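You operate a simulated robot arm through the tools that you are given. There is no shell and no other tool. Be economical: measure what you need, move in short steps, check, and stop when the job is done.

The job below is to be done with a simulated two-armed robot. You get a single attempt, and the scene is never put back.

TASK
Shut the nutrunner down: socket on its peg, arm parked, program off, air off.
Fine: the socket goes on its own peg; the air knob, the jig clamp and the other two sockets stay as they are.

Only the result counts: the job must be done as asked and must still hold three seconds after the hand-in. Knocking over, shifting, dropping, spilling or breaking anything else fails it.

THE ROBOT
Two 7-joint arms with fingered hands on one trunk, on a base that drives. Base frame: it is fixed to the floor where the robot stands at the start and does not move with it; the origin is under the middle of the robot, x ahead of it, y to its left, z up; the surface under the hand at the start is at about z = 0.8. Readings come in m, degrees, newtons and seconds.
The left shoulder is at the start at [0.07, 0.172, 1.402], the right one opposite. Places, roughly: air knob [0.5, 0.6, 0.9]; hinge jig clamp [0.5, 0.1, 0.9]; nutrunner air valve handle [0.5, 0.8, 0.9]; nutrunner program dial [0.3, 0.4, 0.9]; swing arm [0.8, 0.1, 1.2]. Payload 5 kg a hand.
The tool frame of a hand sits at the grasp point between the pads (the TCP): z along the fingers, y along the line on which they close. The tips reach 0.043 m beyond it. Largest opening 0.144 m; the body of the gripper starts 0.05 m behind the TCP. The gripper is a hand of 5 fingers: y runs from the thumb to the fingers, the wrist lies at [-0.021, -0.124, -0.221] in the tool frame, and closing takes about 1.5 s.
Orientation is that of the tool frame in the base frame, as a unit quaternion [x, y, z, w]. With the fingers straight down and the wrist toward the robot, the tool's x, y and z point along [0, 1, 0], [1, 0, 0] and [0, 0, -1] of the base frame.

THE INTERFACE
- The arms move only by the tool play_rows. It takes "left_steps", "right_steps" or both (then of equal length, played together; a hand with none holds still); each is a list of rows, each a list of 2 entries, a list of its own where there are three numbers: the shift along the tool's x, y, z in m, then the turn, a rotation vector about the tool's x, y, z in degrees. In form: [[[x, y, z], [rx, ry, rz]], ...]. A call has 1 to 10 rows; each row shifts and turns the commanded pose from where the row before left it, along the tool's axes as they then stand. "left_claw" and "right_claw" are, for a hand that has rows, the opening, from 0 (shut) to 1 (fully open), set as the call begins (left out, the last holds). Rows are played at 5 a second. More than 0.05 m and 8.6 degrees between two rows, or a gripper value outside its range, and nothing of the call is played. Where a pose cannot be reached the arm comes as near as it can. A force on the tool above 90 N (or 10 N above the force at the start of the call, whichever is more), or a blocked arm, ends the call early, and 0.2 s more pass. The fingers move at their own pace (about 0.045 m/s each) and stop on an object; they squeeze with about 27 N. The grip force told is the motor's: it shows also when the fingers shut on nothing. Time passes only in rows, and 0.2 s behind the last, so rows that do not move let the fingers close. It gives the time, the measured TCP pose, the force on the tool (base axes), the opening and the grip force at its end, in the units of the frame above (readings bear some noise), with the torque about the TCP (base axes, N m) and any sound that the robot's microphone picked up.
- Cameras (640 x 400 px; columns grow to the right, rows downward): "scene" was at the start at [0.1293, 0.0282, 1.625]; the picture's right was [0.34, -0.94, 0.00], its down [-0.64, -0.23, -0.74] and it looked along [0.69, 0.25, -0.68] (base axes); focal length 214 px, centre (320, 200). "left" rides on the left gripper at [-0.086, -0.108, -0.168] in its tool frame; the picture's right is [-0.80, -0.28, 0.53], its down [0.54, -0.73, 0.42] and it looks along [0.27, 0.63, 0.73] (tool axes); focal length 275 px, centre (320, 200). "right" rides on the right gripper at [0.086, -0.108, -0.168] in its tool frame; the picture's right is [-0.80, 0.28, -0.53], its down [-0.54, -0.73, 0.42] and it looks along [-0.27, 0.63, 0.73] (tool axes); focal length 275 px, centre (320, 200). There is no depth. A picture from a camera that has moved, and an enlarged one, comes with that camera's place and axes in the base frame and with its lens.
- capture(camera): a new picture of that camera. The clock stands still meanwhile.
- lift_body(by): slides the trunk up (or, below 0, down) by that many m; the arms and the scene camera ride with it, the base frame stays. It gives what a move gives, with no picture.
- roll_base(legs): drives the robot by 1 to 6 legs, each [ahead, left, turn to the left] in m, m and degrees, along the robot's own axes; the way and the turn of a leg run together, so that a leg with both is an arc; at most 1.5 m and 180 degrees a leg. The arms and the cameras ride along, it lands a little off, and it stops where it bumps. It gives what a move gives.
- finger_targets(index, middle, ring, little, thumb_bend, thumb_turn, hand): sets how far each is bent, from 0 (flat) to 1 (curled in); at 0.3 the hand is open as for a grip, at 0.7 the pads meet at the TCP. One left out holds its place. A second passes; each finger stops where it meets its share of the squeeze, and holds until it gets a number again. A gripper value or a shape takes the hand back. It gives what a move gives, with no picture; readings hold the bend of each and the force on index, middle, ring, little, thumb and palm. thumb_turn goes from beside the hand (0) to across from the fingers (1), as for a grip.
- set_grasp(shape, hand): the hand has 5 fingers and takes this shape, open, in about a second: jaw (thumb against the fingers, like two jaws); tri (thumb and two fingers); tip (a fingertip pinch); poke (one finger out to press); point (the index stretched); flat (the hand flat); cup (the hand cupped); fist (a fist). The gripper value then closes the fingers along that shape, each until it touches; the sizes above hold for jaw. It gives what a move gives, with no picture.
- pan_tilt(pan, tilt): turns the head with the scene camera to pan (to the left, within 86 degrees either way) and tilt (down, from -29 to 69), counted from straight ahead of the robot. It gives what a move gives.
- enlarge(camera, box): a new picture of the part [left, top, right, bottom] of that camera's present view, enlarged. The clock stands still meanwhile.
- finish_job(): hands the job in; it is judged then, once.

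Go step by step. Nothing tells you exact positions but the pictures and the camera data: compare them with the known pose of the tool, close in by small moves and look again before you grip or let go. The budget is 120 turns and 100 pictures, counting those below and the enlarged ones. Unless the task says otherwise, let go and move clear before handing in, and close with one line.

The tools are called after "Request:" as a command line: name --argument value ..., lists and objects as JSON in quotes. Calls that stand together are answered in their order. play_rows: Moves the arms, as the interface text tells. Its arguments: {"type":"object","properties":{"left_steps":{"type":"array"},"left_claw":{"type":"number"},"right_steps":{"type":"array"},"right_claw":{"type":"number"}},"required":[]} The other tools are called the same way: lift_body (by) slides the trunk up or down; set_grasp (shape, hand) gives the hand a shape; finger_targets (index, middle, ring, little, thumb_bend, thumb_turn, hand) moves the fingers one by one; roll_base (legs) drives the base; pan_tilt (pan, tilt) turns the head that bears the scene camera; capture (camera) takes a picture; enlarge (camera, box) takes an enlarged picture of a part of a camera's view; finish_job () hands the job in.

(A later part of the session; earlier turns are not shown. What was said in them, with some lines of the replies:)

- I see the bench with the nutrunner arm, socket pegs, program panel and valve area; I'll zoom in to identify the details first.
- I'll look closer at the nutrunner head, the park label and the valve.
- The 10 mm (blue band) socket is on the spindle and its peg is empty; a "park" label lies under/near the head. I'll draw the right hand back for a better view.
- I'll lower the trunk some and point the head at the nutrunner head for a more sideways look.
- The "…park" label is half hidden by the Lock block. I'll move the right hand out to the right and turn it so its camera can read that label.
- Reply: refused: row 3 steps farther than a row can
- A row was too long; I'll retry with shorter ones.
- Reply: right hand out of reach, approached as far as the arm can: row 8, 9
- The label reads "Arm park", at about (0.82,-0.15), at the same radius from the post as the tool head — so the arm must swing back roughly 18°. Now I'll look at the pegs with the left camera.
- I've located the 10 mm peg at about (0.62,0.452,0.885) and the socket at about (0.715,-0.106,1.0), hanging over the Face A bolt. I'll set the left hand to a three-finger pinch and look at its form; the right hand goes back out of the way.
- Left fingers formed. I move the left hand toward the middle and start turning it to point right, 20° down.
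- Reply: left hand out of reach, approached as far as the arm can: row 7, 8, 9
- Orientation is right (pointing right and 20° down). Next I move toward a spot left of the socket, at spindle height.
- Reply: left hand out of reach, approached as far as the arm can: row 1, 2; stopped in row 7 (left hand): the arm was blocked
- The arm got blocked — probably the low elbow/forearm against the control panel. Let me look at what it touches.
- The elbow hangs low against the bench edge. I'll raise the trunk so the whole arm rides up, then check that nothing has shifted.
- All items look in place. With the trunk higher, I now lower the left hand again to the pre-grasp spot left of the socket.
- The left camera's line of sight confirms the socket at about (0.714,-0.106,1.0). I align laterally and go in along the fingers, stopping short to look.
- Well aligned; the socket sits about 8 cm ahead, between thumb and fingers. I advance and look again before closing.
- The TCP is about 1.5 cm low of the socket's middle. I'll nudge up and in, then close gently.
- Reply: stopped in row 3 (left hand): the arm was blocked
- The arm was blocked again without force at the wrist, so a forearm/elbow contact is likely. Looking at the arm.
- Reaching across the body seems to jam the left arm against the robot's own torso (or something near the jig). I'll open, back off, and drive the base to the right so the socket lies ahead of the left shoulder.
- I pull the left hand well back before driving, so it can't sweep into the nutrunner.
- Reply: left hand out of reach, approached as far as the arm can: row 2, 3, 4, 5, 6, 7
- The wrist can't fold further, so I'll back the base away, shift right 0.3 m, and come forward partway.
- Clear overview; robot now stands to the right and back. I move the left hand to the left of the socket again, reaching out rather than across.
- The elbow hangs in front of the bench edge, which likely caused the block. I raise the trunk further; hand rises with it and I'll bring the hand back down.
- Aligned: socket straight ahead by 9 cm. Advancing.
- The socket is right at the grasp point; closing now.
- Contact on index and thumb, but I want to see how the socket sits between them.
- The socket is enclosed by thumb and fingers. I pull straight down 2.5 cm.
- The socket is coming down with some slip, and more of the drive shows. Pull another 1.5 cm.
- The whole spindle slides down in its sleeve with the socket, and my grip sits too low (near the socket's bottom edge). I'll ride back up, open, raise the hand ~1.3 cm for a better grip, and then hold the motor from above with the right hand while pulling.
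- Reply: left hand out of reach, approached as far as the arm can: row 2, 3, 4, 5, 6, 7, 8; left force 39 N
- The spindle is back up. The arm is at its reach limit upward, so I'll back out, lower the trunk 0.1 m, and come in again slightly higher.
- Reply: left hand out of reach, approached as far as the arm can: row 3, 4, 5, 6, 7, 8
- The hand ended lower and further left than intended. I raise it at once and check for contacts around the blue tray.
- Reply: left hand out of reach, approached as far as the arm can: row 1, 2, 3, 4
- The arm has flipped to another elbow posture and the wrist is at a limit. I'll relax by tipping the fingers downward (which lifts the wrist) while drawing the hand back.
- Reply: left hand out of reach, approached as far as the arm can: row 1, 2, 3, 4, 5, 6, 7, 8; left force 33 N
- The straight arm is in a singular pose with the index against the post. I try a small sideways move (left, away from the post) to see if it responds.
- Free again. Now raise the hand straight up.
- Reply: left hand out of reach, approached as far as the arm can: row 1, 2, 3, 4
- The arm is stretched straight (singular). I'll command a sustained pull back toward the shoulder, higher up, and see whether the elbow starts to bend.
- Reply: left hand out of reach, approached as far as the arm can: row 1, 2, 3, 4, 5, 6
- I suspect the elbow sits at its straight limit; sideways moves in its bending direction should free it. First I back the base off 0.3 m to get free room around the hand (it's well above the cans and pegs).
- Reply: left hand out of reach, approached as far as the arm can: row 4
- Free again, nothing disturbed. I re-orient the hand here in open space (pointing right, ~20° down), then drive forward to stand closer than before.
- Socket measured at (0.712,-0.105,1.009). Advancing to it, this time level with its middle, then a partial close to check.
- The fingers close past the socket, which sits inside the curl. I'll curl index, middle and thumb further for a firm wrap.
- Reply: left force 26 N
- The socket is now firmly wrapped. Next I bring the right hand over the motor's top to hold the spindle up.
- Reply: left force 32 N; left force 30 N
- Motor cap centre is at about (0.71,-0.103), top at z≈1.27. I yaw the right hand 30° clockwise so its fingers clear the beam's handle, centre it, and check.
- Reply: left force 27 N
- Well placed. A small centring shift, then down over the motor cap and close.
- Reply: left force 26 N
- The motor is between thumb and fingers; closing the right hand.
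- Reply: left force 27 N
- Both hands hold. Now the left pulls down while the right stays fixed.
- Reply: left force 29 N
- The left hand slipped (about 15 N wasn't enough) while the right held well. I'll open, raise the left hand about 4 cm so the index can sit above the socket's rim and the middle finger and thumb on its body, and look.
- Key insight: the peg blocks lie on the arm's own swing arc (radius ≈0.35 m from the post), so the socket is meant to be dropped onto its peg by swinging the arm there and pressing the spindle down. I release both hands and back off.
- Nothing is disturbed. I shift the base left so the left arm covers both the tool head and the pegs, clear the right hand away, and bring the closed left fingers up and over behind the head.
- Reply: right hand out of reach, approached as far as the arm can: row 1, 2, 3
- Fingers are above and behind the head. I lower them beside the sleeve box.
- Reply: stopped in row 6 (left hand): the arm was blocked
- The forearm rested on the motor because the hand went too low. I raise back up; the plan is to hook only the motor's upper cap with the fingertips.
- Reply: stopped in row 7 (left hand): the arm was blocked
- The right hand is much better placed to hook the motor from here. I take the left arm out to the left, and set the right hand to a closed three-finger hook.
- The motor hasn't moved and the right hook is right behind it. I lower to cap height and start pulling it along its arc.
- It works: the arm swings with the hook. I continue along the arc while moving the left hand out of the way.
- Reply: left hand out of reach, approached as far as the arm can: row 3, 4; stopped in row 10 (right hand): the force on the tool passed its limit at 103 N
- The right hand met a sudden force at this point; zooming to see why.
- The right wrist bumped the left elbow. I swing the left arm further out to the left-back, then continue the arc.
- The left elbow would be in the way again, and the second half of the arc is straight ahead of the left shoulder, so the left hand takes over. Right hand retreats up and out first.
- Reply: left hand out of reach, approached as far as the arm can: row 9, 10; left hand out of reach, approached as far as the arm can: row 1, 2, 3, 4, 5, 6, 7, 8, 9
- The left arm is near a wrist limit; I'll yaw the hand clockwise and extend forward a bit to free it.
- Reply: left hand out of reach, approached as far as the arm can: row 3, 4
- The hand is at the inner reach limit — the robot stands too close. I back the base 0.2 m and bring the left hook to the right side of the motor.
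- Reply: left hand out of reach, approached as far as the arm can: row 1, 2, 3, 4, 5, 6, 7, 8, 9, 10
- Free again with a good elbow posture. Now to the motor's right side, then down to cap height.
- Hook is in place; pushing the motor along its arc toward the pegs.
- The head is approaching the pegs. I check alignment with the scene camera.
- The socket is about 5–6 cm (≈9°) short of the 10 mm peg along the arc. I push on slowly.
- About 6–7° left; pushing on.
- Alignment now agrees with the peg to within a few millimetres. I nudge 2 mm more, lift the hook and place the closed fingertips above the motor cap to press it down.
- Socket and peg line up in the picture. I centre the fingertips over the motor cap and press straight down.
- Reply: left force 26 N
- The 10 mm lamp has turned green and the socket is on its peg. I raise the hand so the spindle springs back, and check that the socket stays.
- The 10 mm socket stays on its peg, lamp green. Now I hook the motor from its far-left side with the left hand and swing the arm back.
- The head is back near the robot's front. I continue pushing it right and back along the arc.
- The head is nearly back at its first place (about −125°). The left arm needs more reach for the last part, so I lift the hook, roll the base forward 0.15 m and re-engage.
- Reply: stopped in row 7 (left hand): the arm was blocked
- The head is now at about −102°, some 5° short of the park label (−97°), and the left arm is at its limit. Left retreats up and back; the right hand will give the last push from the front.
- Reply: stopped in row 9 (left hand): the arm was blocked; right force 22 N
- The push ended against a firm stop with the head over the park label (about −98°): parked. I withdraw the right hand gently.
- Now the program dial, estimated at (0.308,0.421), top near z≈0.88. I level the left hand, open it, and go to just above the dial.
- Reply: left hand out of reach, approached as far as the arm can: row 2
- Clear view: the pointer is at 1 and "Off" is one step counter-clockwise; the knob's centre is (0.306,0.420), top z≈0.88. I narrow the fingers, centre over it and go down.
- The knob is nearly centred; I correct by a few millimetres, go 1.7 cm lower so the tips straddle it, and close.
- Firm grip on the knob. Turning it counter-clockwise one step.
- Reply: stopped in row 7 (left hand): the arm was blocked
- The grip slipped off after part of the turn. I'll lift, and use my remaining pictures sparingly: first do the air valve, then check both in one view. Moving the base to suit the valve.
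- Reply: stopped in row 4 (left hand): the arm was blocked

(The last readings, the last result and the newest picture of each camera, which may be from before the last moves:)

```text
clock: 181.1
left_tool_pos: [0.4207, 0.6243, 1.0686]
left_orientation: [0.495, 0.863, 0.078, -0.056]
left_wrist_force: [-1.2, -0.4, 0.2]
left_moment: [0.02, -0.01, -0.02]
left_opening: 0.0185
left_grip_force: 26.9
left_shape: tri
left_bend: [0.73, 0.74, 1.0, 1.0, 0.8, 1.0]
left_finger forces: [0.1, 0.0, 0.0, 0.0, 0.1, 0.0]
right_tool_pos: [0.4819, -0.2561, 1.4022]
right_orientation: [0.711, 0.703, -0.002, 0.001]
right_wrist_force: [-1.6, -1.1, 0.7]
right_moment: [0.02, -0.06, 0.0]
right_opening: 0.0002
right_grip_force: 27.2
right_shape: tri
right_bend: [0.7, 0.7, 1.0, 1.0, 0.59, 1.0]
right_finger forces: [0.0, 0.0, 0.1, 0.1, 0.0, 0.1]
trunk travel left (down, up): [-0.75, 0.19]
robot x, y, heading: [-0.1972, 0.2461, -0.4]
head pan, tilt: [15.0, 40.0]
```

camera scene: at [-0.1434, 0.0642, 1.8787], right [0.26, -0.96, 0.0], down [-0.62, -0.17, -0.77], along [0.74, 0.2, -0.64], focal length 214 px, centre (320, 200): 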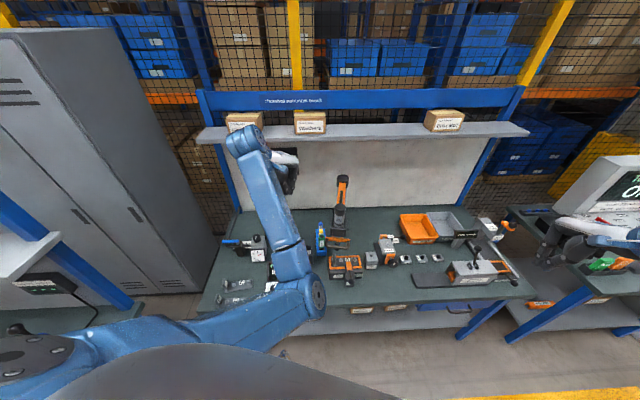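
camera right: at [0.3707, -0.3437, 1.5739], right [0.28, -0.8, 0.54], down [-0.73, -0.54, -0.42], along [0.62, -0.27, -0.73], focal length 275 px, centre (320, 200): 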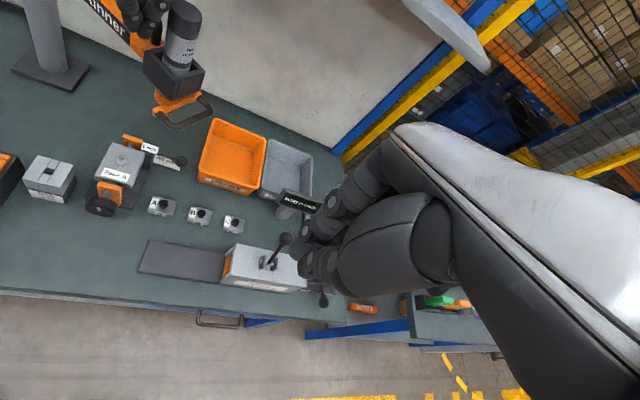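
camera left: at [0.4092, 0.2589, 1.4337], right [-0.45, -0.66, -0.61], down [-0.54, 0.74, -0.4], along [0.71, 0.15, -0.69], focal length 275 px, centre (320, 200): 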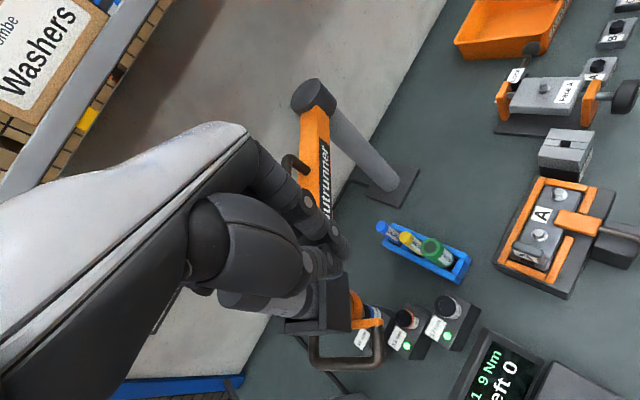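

I level and un-yaw the left hand, then go to the robot side of the valve handle's end and down to its height.

Request:
play_rows --left_steps '[[[0, 0, 0], [2.3, -5, 0]], [[0, 0, 0], [2.3, -5, 0]], [[0, 0, 0], [0, 0, 8]], [[0, 0, 0], [0, 0, 8]], [[0, 0, 0], [0, 0, 8]], [[0, 0, 0], [0, 0, 8]], [[0, 0, 0], [0, 0, 0]]]'

```text
clock: 182.7
left_tool_pos: [0.4236, 0.6255, 1.0662]
left_orientation: [0.717, 0.697, -0.002, 0.0]
left_wrist_force: [-0.3, -0.6, 0.1]
left_moment: [0.01, -0.03, -0.01]
left_opening: 0.0187
left_grip_force: 26.7
left_shape: tri
left_bend: [0.73, 0.74, 1.0, 1.0, 0.8, 1.0]
left_finger forces: [0.0, 0.0, 0.0, 0.1, 0.1, 0.1]
right_tool_pos: [0.4848, -0.2534, 1.4021]
right_orientation: [0.711, 0.703, -0.001, 0.001]
right_wrist_force: [-0.1, -0.2, -0.2]
right_moment: [-0.01, -0.05, 0.01]
right_opening: 0.0001
right_grip_force: 26.6
right_shape: tri
right_bend: [0.7, 0.7, 1.0, 1.0, 0.59, 1.0]
right_finger forces: [0.1, 0.1, 0.0, 0.0, 0.1, 0.0]
trunk travel left (down, up): [-0.75, 0.19]
robot x, y, heading: [-0.1985, 0.2427, -0.1]
head pan, tilt: [15.0, 40.0]
```

Request:
play_rows --left_steps '[[[0.0447, -0.0058, 0], [0, 0, 0]], [[0.0447, -0.0058, 0], [0, 0, 0]], [[0.0447, -0.0058, 0], [0, 0, 0]], [[0, 0, 0.037], [0, 0, 0]], [[0, 0, 0.037], [0, 0, 0]], [[0, 0, 0.034], [0, 0, 0]], [[0.008, 0.0257, 0], [0, 0, 0]], [[0.0087, 0.0167, 0], [0, 0, 0]], [[0.004, 0.0183, 0], [0, 0, 0]], [[0, 0, 0], [0, 0, 0]]]'

```text
clock: 184.9
left_tool_pos: [0.458, 0.7724, 0.9556]
left_orientation: [0.717, 0.697, -0.007, -0.003]
left_wrist_force: [-75.6, -39.0, 16.4]
left_moment: [-1.46, 2.04, -0.16]
left_opening: 0.0188
left_grip_force: 26.9
left_shape: tri
left_bend: [0.73, 0.75, 1.0, 1.0, 0.79, 1.0]
left_finger forces: [88.2, 39.7, 0.1, 0.0, 0.0, 0.0]
right_tool_pos: [0.4759, -0.2578, 1.4047]
right_orientation: [0.71, 0.704, 0.001, 0.002]
right_wrist_force: [0.9, 1.2, -0.1]
right_moment: [-0.05, 0.04, -0.01]
right_opening: 0.0
right_grip_force: 27.2
right_shape: tri
right_bend: [0.7, 0.7, 1.0, 1.0, 0.59, 1.0]
right_finger forces: [0.1, 0.1, 0.0, 0.0, 0.0, 0.1]
trunk travel left (down, up): [-0.75, 0.19]
robot x, y, heading: [-0.1959, 0.246, -0.1]
head pan, tilt: [15.0, 40.0]
```

That way is against the valve's stop, so it must turn the other way (toward the robot). I back off, go over the handle to its far side, and push from there.

Request:
play_rows --left_steps '[[[0, -0.03, 0], [0, 0, 0]], [[0, 0, -0.04], [0, 0, 0]], [[0, 0, -0.04], [0, 0, 0]], [[0.0065, 0.042, 0], [0, 0, 0]], [[0.0065, 0.042, 0], [0, 0, 0]], [[0, 0, 0.04], [0, 0, 0]], [[0, 0, 0.04], [0, 0, 0]], [[-0.0043, -0.0267, 0], [0, 0, 0]], [[-0.0008, -0.0188, 0], [0, 0, 0]], [[0, 0, 0], [0, 0, 0]]]'

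```text
clock: 187.1
left_tool_pos: [0.4799, 0.7865, 0.9585]
left_orientation: [0.717, 0.697, -0.002, 0.0]
left_wrist_force: [0.4, -0.3, 0.1]
left_moment: [0.03, -0.02, 0.04]
left_opening: 0.0183
left_grip_force: 26.6
left_shape: tri
left_bend: [0.73, 0.74, 1.0, 1.0, 0.79, 1.0]
left_finger forces: [0.0, 0.0, 0.0, 0.0, 0.0, 0.0]
right_tool_pos: [0.4833, -0.2548, 1.4019]
right_orientation: [0.711, 0.703, -0.002, 0.001]
right_wrist_force: [0.0, -0.5, -0.5]
right_moment: [0.01, 0.02, -0.01]
right_opening: 0.0002
right_grip_force: 26.5
right_shape: tri
right_bend: [0.7, 0.7, 1.0, 1.0, 0.59, 1.0]
right_finger forces: [0.0, 0.0, 0.0, 0.0, 0.0, 0.1]
trunk travel left (down, up): [-0.75, 0.19]
robot x, y, heading: [-0.192, 0.2472, -0.1]
head pan, tilt: [15.0, 40.0]
```

Request:
play_rows --left_steps '[[[-0.0066, -0.0154, 0], [0, 0, 0]], [[-0.0056, -0.0179, 0], [0, 0, 0]], [[-0.0101, -0.0159, 0], [0, 0, 0]], [[-0.0139, -0.0127, 0], [0, 0, 0]], [[-0.0167, -0.0087, 0], [0, 0, 0]], [[-0.0146, -0.0036, 0], [0, 0, 0]], [[-0.0075, -0.0007, 0], [0, 0, 0]], [[0, 0, 0], [0, 0, 0]]]'

```text
clock: 188.9
left_tool_pos: [0.4003, 0.7249, 0.9589]
left_orientation: [0.715, 0.699, 0.001, -0.002]
left_wrist_force: [0.2, 54.3, 12.8]
left_moment: [1.54, -0.14, 0.7]
left_opening: 0.0193
left_grip_force: 27.0
left_shape: tri
left_bend: [0.73, 0.74, 1.0, 1.0, 0.79, 1.0]
left_finger forces: [67.9, 0.0, 0.1, 0.0, 0.1, 0.1]
right_tool_pos: [0.4842, -0.2476, 1.404]
right_orientation: [0.71, 0.704, -0.003, 0.001]
right_wrist_force: [0.2, -0.3, 0.0]
right_moment: [0.04, -0.02, -0.02]
right_opening: 0.0
right_grip_force: 27.0
right_shape: tri
right_bend: [0.7, 0.7, 1.0, 1.0, 0.59, 1.0]
right_finger forces: [0.1, 0.0, 0.1, 0.0, 0.0, 0.0]
trunk travel left (down, up): [-0.75, 0.19]
robot x, y, heading: [-0.1982, 0.2464, 0.0]
head pan, tilt: [15.0, 40.0]
```

The valve handle reached a firm stop after the quarter turn — across the pipe. I withdraw and use a picture to check valve, dial and display together.

Request:
play_rows --left_steps '[[[0.02, 0, 0], [0, 0, 0]], [[0.02, 0, -0.02], [0, 0, 0]], [[0, 0, -0.045], [0, 0, 0]], [[0, 0, -0.045], [0, 0, 0]], [[0, 0, -0.045], [0, 0, 0]], [[0.04, -0.01, 0], [0, 0, 0]], [[0.04, -0.01, 0], [0, 0, 0]], [[0.04, -0.01, 0], [0, 0, 0]]]'

Request:
enlarge --camera "scene" --box '[230, 215, 360, 345]'

```text
clock: 190.7
left_tool_pos: [0.3792, 0.8714, 1.1148]
left_orientation: [0.718, 0.696, -0.001, -0.001]
left_wrist_force: [-0.7, -0.6, -0.4]
left_moment: [0.04, 0.0, 0.0]
left_opening: 0.0182
left_grip_force: 26.6
left_shape: tri
left_bend: [0.73, 0.74, 1.0, 1.0, 0.79, 1.0]
left_finger forces: [0.0, 0.1, 0.0, 0.0, 0.0, 0.0]
right_tool_pos: [0.485, -0.2563, 1.4004]
right_orientation: [0.712, 0.703, -0.001, 0.0]
right_wrist_force: [0.4, -0.3, -0.1]
right_moment: [0.07, 0.01, 0.0]
right_opening: 0.0
right_grip_force: 26.7
right_shape: tri
right_bend: [0.7, 0.7, 1.0, 1.0, 0.59, 1.0]
right_finger forces: [0.1, 0.0, 0.1, 0.1, 0.1, 0.0]
trunk travel left (down, up): [-0.75, 0.19]
robot x, y, heading: [-0.1945, 0.2447, -0.1]
head pan, tilt: [15.0, 40.0]
```

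```text
3.08 times, centred on (295, 280) of scene
camera zoom: at [-0.0618, 0.262, 1.8785], right [0.25, -0.97, 0.0], down [-0.62, -0.16, -0.77], along [0.74, 0.2, -0.64], focal length 660 px, centre (397, -46)
```

zoom: 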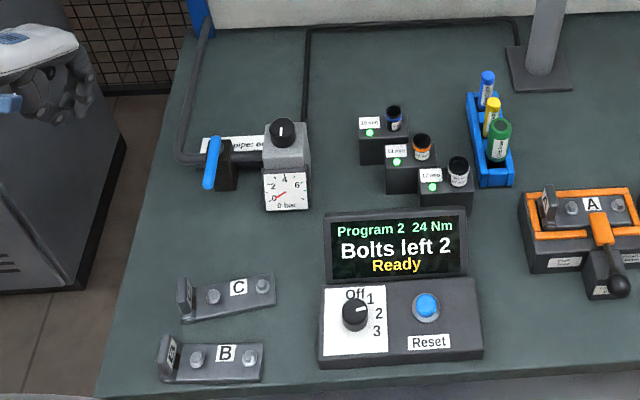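

Air is off (0 bar) and sockets are fine, but the dial slipped to program 2; it needs two steps counter-clockwise to Off. I set the base and hand yaw so the turn stays in a comfortable range, and return to the dial.

Request:
roll_base --legs '[[-0.1, 0, 0]]'

Request:
play_rows --left_steps '[[[0, 0, 0], [0, 0, 8.3]], [[0, 0, 0], [0, 0, 8.3]], [[0, 0, 0], [0, 0, 8.3]], [[0, 0, 0], [0, 0, 8.3]], [[0, 0, 0], [0, 0, 8.3]], [[0, 0, 0], [0, 0, 8.3]], [[0, 0, 0], [0, 0, 8.3]], [[0, 0, 0], [0, 0, 0]]]' --left_claw 0.5

```text
clock: 191.9
left_tool_pos: [0.2791, 0.8708, 1.116]
left_orientation: [0.716, 0.698, -0.001, -0.003]
left_wrist_force: [-0.3, 1.0, -0.4]
left_moment: [-0.02, -0.05, -0.02]
left_opening: 0.0181
left_grip_force: 27.1
left_shape: tri
left_bend: [0.73, 0.74, 1.0, 1.0, 0.79, 1.0]
left_finger forces: [0.0, 0.0, 0.0, 0.0, 0.0, 0.0]
right_tool_pos: [0.3884, -0.2596, 1.3967]
right_orientation: [0.709, 0.705, 0.0, -0.002]
right_wrist_force: [0.7, -0.2, -0.7]
right_moment: [-0.03, 0.1, -0.03]
right_opening: 0.0
right_grip_force: 27.2
right_shape: tri
right_bend: [0.7, 0.7, 1.0, 1.0, 0.59, 1.0]
right_finger forces: [0.1, 0.1, 0.0, 0.1, 0.0, 0.0]
trunk travel left (down, up): [-0.75, 0.19]
robot x, y, heading: [-0.2966, 0.2439, 0.1]
head pan, tilt: [15.0, 40.0]
```

```text
clock: 193.9
left_tool_pos: [0.2498, 0.8748, 1.146]
left_orientation: [0.962, 0.272, 0.017, -0.015]
left_wrist_force: [0.9, 0.9, -0.1]
left_moment: [-0.04, 0.01, 0.01]
left_opening: 0.0716
left_grip_force: 0.1
left_shape: tri
left_bend: [0.74, 0.45, 0.99, 0.99, 0.7, 1.0]
left_finger forces: [0.0, 0.1, 0.1, 0.0, 0.1, 0.1]
right_tool_pos: [0.3758, -0.2654, 1.3969]
right_orientation: [0.702, 0.712, 0.007, -0.002]
right_wrist_force: [-1.0, -1.7, 0.3]
right_moment: [0.12, -0.03, 0.01]
right_opening: 0.0
right_grip_force: 27.4
right_shape: tri
right_bend: [0.7, 0.7, 1.0, 1.0, 0.59, 1.0]
right_finger forces: [0.1, 0.0, 0.0, 0.0, 0.1, 0.0]
trunk travel left (down, up): [-0.75, 0.19]
robot x, y, heading: [-0.3065, 0.2384, 1.3]
head pan, tilt: [15.0, 40.0]
stopped in row 8 (left hand): the arm was blocked; the commanded pose is now the measured one
```

Request:
play_rows --left_steps '[[[-0.019, 0.0415, 0], [0, 0, 0]], [[-0.019, 0.0415, 0], [0, 0, 0]], [[-0.019, 0.0415, 0], [0, 0, 0]], [[-0.019, 0.0415, 0], [0, 0, 0]], [[-0.019, 0.0415, 0], [0, 0, 0]], [[-0.019, 0.0415, 0], [0, 0, 0]], [[-0.019, 0.0415, 0], [0, 0, 0]], [[-0.019, 0.0415, 0], [0, 0, 0]], [[-0.019, 0.0415, 0], [0, 0, 0]], [[-0.019, 0.0415, 0], [0, 0, 0]]]'

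```text
clock: 196.1
left_tool_pos: [0.3135, 0.4455, 1.1181]
left_orientation: [0.962, 0.274, 0.005, -0.004]
left_wrist_force: [0.4, 0.6, 0.0]
left_moment: [-0.03, 0.03, 0.01]
left_opening: 0.072
left_grip_force: 0.0
left_shape: tri
left_bend: [0.74, 0.45, 0.99, 0.99, 0.7, 1.0]
left_finger forces: [0.0, 0.1, 0.1, 0.0, 0.0, 0.0]
right_tool_pos: [0.3915, -0.2346, 1.401]
right_orientation: [0.701, 0.714, -0.003, 0.002]
right_wrist_force: [1.0, 0.0, -0.8]
right_moment: [0.01, 0.04, 0.03]
right_opening: 0.0
right_grip_force: 27.1
right_shape: tri
right_bend: [0.7, 0.7, 1.0, 1.0, 0.59, 1.0]
right_finger forces: [0.1, 0.1, 0.0, 0.1, 0.0, 0.1]
trunk travel left (down, up): [-0.75, 0.19]
robot x, y, heading: [-0.3076, 0.2471, 1.3]
head pan, tilt: [15.0, 40.0]
```

Request:
play_rows --left_steps '[[[-0.02, 0.0164, 0], [0, 0, 0]], [[0, 0, 0.045], [0, 0, 0]], [[0, 0, 0.045], [0, 0, 0]], [[0, 0, 0.045], [0, 0, 0]], [[0, 0, 0.04], [0, 0, 0]], [[0, 0, 0.02], [0, 0, 0]], [[0, 0, 0.015], [0, 0, 0]], [[0, 0, 0], [0, 0, 0]]]'

```text
clock: 197.9
left_tool_pos: [0.3045, 0.4199, 0.9065]
left_orientation: [0.962, 0.273, 0.005, -0.004]
left_wrist_force: [0.0, 0.9, 0.7]
left_moment: [-0.01, -0.06, 0.02]
left_opening: 0.072
left_grip_force: 0.0
left_shape: tri
left_bend: [0.74, 0.45, 0.99, 0.99, 0.7, 1.0]
left_finger forces: [0.1, 0.0, 0.0, 0.0, 0.0, 0.0]
right_tool_pos: [0.3897, -0.2345, 1.4016]
right_orientation: [0.701, 0.713, -0.003, 0.001]
right_wrist_force: [0.7, 0.0, 0.5]
right_moment: [-0.01, 0.01, -0.01]
right_opening: 0.0
right_grip_force: 26.9
right_shape: tri
right_bend: [0.7, 0.7, 1.0, 1.0, 0.59, 1.0]
right_finger forces: [0.0, 0.0, 0.0, 0.1, 0.1, 0.1]
trunk travel left (down, up): [-0.75, 0.19]
robot x, y, heading: [-0.3072, 0.2439, 1.3]
head pan, tilt: [15.0, 40.0]
```

Exactly placed over the knob. Closing, then turning counter-clockwise in small rows.

Request:
play_rows --left_steps '[[[0, 0, 0], [0, 0, 0]], [[0, 0, 0], [0, 0, 0]], [[0, 0, 0], [0, 0, 0]], [[0, 0, 0], [0, 0, 0]], [[0, 0, 0], [0, 0, 0]], [[0, 0, 0], [0, 0, 0]]]' --left_claw 0

Request:
play_rows --left_steps '[[[0, 0, 0], [0, 0, -7]], [[0, 0, 0], [0, 0, -7]], [[0, 0, 0], [0, 0, -7]], [[0, 0, 0], [0, 0, -7]], [[0, 0, 0], [0, 0, -7]], [[0, 0, 0], [0, 0, -7]], [[0, 0, 0], [0, 0, -7]]]'

```text
clock: 199.3
left_tool_pos: [0.3028, 0.4209, 0.9093]
left_orientation: [0.962, 0.274, 0.005, -0.003]
left_wrist_force: [-5.2, 1.9, 14.1]
left_moment: [0.21, 0.31, 0.04]
left_opening: 0.0196
left_grip_force: 26.9
left_shape: tri
left_bend: [0.72, 0.62, 1.0, 1.0, 0.76, 1.0]
left_finger forces: [9.3, 11.2, 0.1, 0.0, 27.2, 0.1]
right_tool_pos: [0.388, -0.2329, 1.4053]
right_orientation: [0.701, 0.713, -0.003, 0.002]
right_wrist_force: [0.4, -0.6, -0.6]
right_moment: [-0.01, -0.01, -0.01]
right_opening: 0.0001
right_grip_force: 26.6
right_shape: tri
right_bend: [0.7, 0.7, 1.0, 1.0, 0.59, 1.0]
right_finger forces: [0.0, 0.0, 0.0, 0.1, 0.0, 0.0]
trunk travel left (down, up): [-0.75, 0.19]
robot x, y, heading: [-0.3074, 0.2435, 1.4]
head pan, tilt: [15.0, 40.0]
```

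```text
clock: 200.9
left_tool_pos: [0.3048, 0.4208, 0.9084]
left_orientation: [0.762, 0.648, 0.008, -0.001]
left_wrist_force: [5.7, -12.2, 12.4]
left_moment: [-0.54, -0.39, -0.09]
left_opening: 0.0191
left_grip_force: 26.7
left_shape: tri
left_bend: [0.71, 0.61, 1.0, 1.0, 0.76, 1.0]
left_finger forces: [15.0, 15.5, 0.0, 0.0, 20.7, 0.0]
right_tool_pos: [0.3886, -0.2366, 1.4021]
right_orientation: [0.701, 0.714, -0.003, 0.001]
right_wrist_force: [-0.1, 0.1, 0.4]
right_moment: [0.02, 0.03, -0.01]
right_opening: 0.0001
right_grip_force: 26.7
right_shape: tri
right_bend: [0.7, 0.7, 1.0, 1.0, 0.59, 1.0]
right_finger forces: [0.0, 0.0, 0.0, 0.1, 0.0, 0.0]
trunk travel left (down, up): [-0.75, 0.19]
robot x, y, heading: [-0.3037, 0.242, 1.4]
head pan, tilt: [15.0, 40.0]
```

Held well: 49° turned so far, no drift. About 80–85° is needed in all, so I continue.

Request:
play_rows --left_steps '[[[0, 0, 0], [0, 0, -7]], [[0, 0, 0], [0, 0, -7]], [[0, 0, 0], [0, 0, -7]]]'

Request:
play_rows --left_steps '[[[0, 0, 0], [0, 0, -7]], [[0, 0, 0], [0, 0, -7]]]'

```text
clock: 201.7
left_tool_pos: [0.3064, 0.4203, 0.9085]
left_orientation: [0.63, 0.776, 0.008, 0.001]
left_wrist_force: [12.5, -12.9, 14.2]
left_moment: [-0.57, -0.71, -0.03]
left_opening: 0.019
left_grip_force: 27.2
left_shape: tri
left_bend: [0.71, 0.61, 1.0, 1.0, 0.76, 1.0]
left_finger forces: [17.6, 15.5, 0.0, 0.1, 20.2, 0.0]
right_tool_pos: [0.3905, -0.2374, 1.4026]
right_orientation: [0.701, 0.713, -0.002, 0.001]
right_wrist_force: [0.1, -0.1, -0.6]
right_moment: [0.0, 0.0, -0.01]
right_opening: 0.0001
right_grip_force: 27.3
right_shape: tri
right_bend: [0.7, 0.7, 1.0, 1.0, 0.59, 1.0]
right_finger forces: [0.0, 0.1, 0.0, 0.0, 0.0, 0.0]
trunk travel left (down, up): [-0.75, 0.19]
robot x, y, heading: [-0.3033, 0.2396, 1.1]
head pan, tilt: [15.0, 40.0]
```

```text
clock: 202.3
left_tool_pos: [0.3062, 0.4192, 0.9086]
left_orientation: [0.532, 0.847, 0.007, 0.0]
left_wrist_force: [17.2, -13.1, 18.0]
left_moment: [-0.49, -0.99, -0.32]
left_opening: 0.0188
left_grip_force: 27.3
left_shape: tri
left_bend: [0.71, 0.6, 1.0, 1.0, 0.77, 1.0]
left_finger forces: [20.2, 18.0, 0.1, 0.1, 19.4, 0.0]
right_tool_pos: [0.3899, -0.2381, 1.4017]
right_orientation: [0.701, 0.713, -0.002, 0.001]
right_wrist_force: [0.7, 0.2, -1.0]
right_moment: [0.07, 0.01, 0.01]
right_opening: 0.0
right_grip_force: 27.2
right_shape: tri
right_bend: [0.7, 0.7, 1.0, 1.0, 0.59, 1.0]
right_finger forces: [0.1, 0.0, 0.0, 0.1, 0.1, 0.0]
trunk travel left (down, up): [-0.75, 0.19]
robot x, y, heading: [-0.3068, 0.2406, 1.5]
head pan, tilt: [15.0, 40.0]
```

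The resisting torque has risen sharply (−0.32 N m) after about 84° — the Off stop. I open, lift straight up, and spend the last picture on the check.

Request:
play_rows --left_steps '[[[0, 0, 0], [0, 0, 0]], [[0, 0, 0], [0, 0, 0]], [[0, 0, 0], [0, 0, 0]], [[0, 0, 0], [0, 0, 0]], [[0, 0, -0.02], [0, 0, 0]], [[0, 0, -0.04], [0, 0, 0]], [[0, 0, -0.045], [0, 0, 0]], [[0, 0, -0.045], [0, 0, 0]], [[0, 0, -0.045], [0, 0, 0]]]' --left_claw 0.6

Request:
play_rows --left_steps '[[[0.03, 0, -0.02], [0, 0, 7]], [[0.035, 0, -0.02], [0, 0, 7]], [[0.04, 0, 0], [0, 0, 7]], [[0.045, 0, 0], [0, 0, 0]], [[0.045, 0, 0], [0, 0, 0]], [[0.045, 0, 0], [0, 0, 0]]]'

```text
clock: 204.3
left_tool_pos: [0.2908, 0.5001, 1.0719]
left_orientation: [0.538, 0.838, 0.069, -0.053]
left_wrist_force: [-0.9, 0.0, -0.1]
left_moment: [0.01, -0.04, 0.0]
left_opening: 0.0863
left_grip_force: 0.1
left_shape: tri
left_bend: [0.74, 0.41, 0.99, 0.99, 0.66, 1.0]
left_finger forces: [0.1, 0.0, 0.1, 0.1, 0.1, 0.1]
right_tool_pos: [0.3878, -0.2341, 1.403]
right_orientation: [0.701, 0.713, -0.003, 0.002]
right_wrist_force: [0.0, -0.4, 0.1]
right_moment: [0.01, 0.01, -0.01]
right_opening: 0.0
right_grip_force: 26.9
right_shape: tri
right_bend: [0.7, 0.7, 1.0, 1.0, 0.59, 1.0]
right_finger forces: [0.0, 0.0, 0.0, 0.0, 0.0, 0.1]
trunk travel left (down, up): [-0.75, 0.19]
robot x, y, heading: [-0.3075, 0.2407, 1.5]
head pan, tilt: [15.0, 40.0]
stopped in row 9 (left hand): the arm was blocked; the commanded pose is now the measured one
```

```text
clock: 205.7
left_tool_pos: [0.252, 0.7266, 1.151]
left_orientation: [0.682, 0.726, 0.056, -0.063]
left_wrist_force: [0.2, 0.5, -0.8]
left_moment: [-0.04, -0.02, -0.01]
left_opening: 0.0866
left_grip_force: 0.1
left_shape: tri
left_bend: [0.74, 0.41, 0.99, 0.99, 0.66, 1.0]
left_finger forces: [0.0, 0.0, 0.0, 0.0, 0.0, 0.1]
right_tool_pos: [0.389, -0.2324, 1.4033]
right_orientation: [0.701, 0.713, -0.004, 0.003]
right_wrist_force: [-0.1, 0.1, -0.5]
right_moment: [-0.03, 0.01, -0.02]
right_opening: 0.0
right_grip_force: 26.8
right_shape: tri
right_bend: [0.7, 0.7, 1.0, 1.0, 0.59, 1.0]
right_finger forces: [0.1, 0.1, 0.0, 0.0, 0.0, 0.0]
trunk travel left (down, up): [-0.75, 0.19]
robot x, y, heading: [-0.3069, 0.239, 1.4]
head pan, tilt: [15.0, 40.0]
```

Request:
enlarge --camera "scene" --box '[235, 165, 475, 315]'

```text
2.67 times, centred on (355, 240) of scene
camera zoom: at [-0.1734, 0.2703, 1.8786], right [0.28, -0.96, 0.0], down [-0.62, -0.18, -0.77], along [0.73, 0.21, -0.64], focal length 572 px, centre (227, 93)
```

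zoom: 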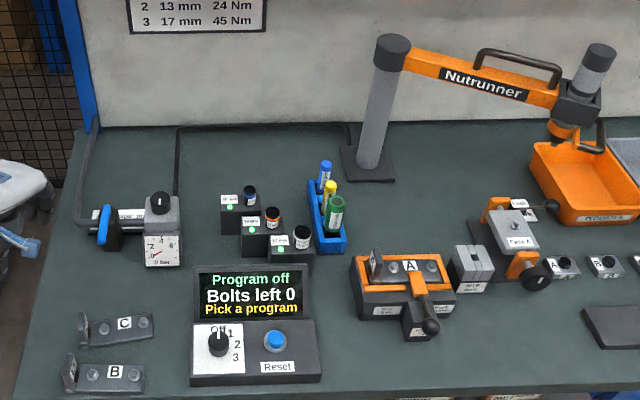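

The display reads "Program off", the gauge shows 0 bar with the valve handle across the pipe, all three peg lamps are green, and the arm rests at its park stop. The air knob and jig clamp look as they were, and both hands are clear, so I'm handing in.

Request:
finish_job

```text
The job is handed in.
```

The nutrunner is shut down and handed in: the 10 mm socket is on its own peg, the arm is at its park stop, the program is off, and the air is off at 0 bar.
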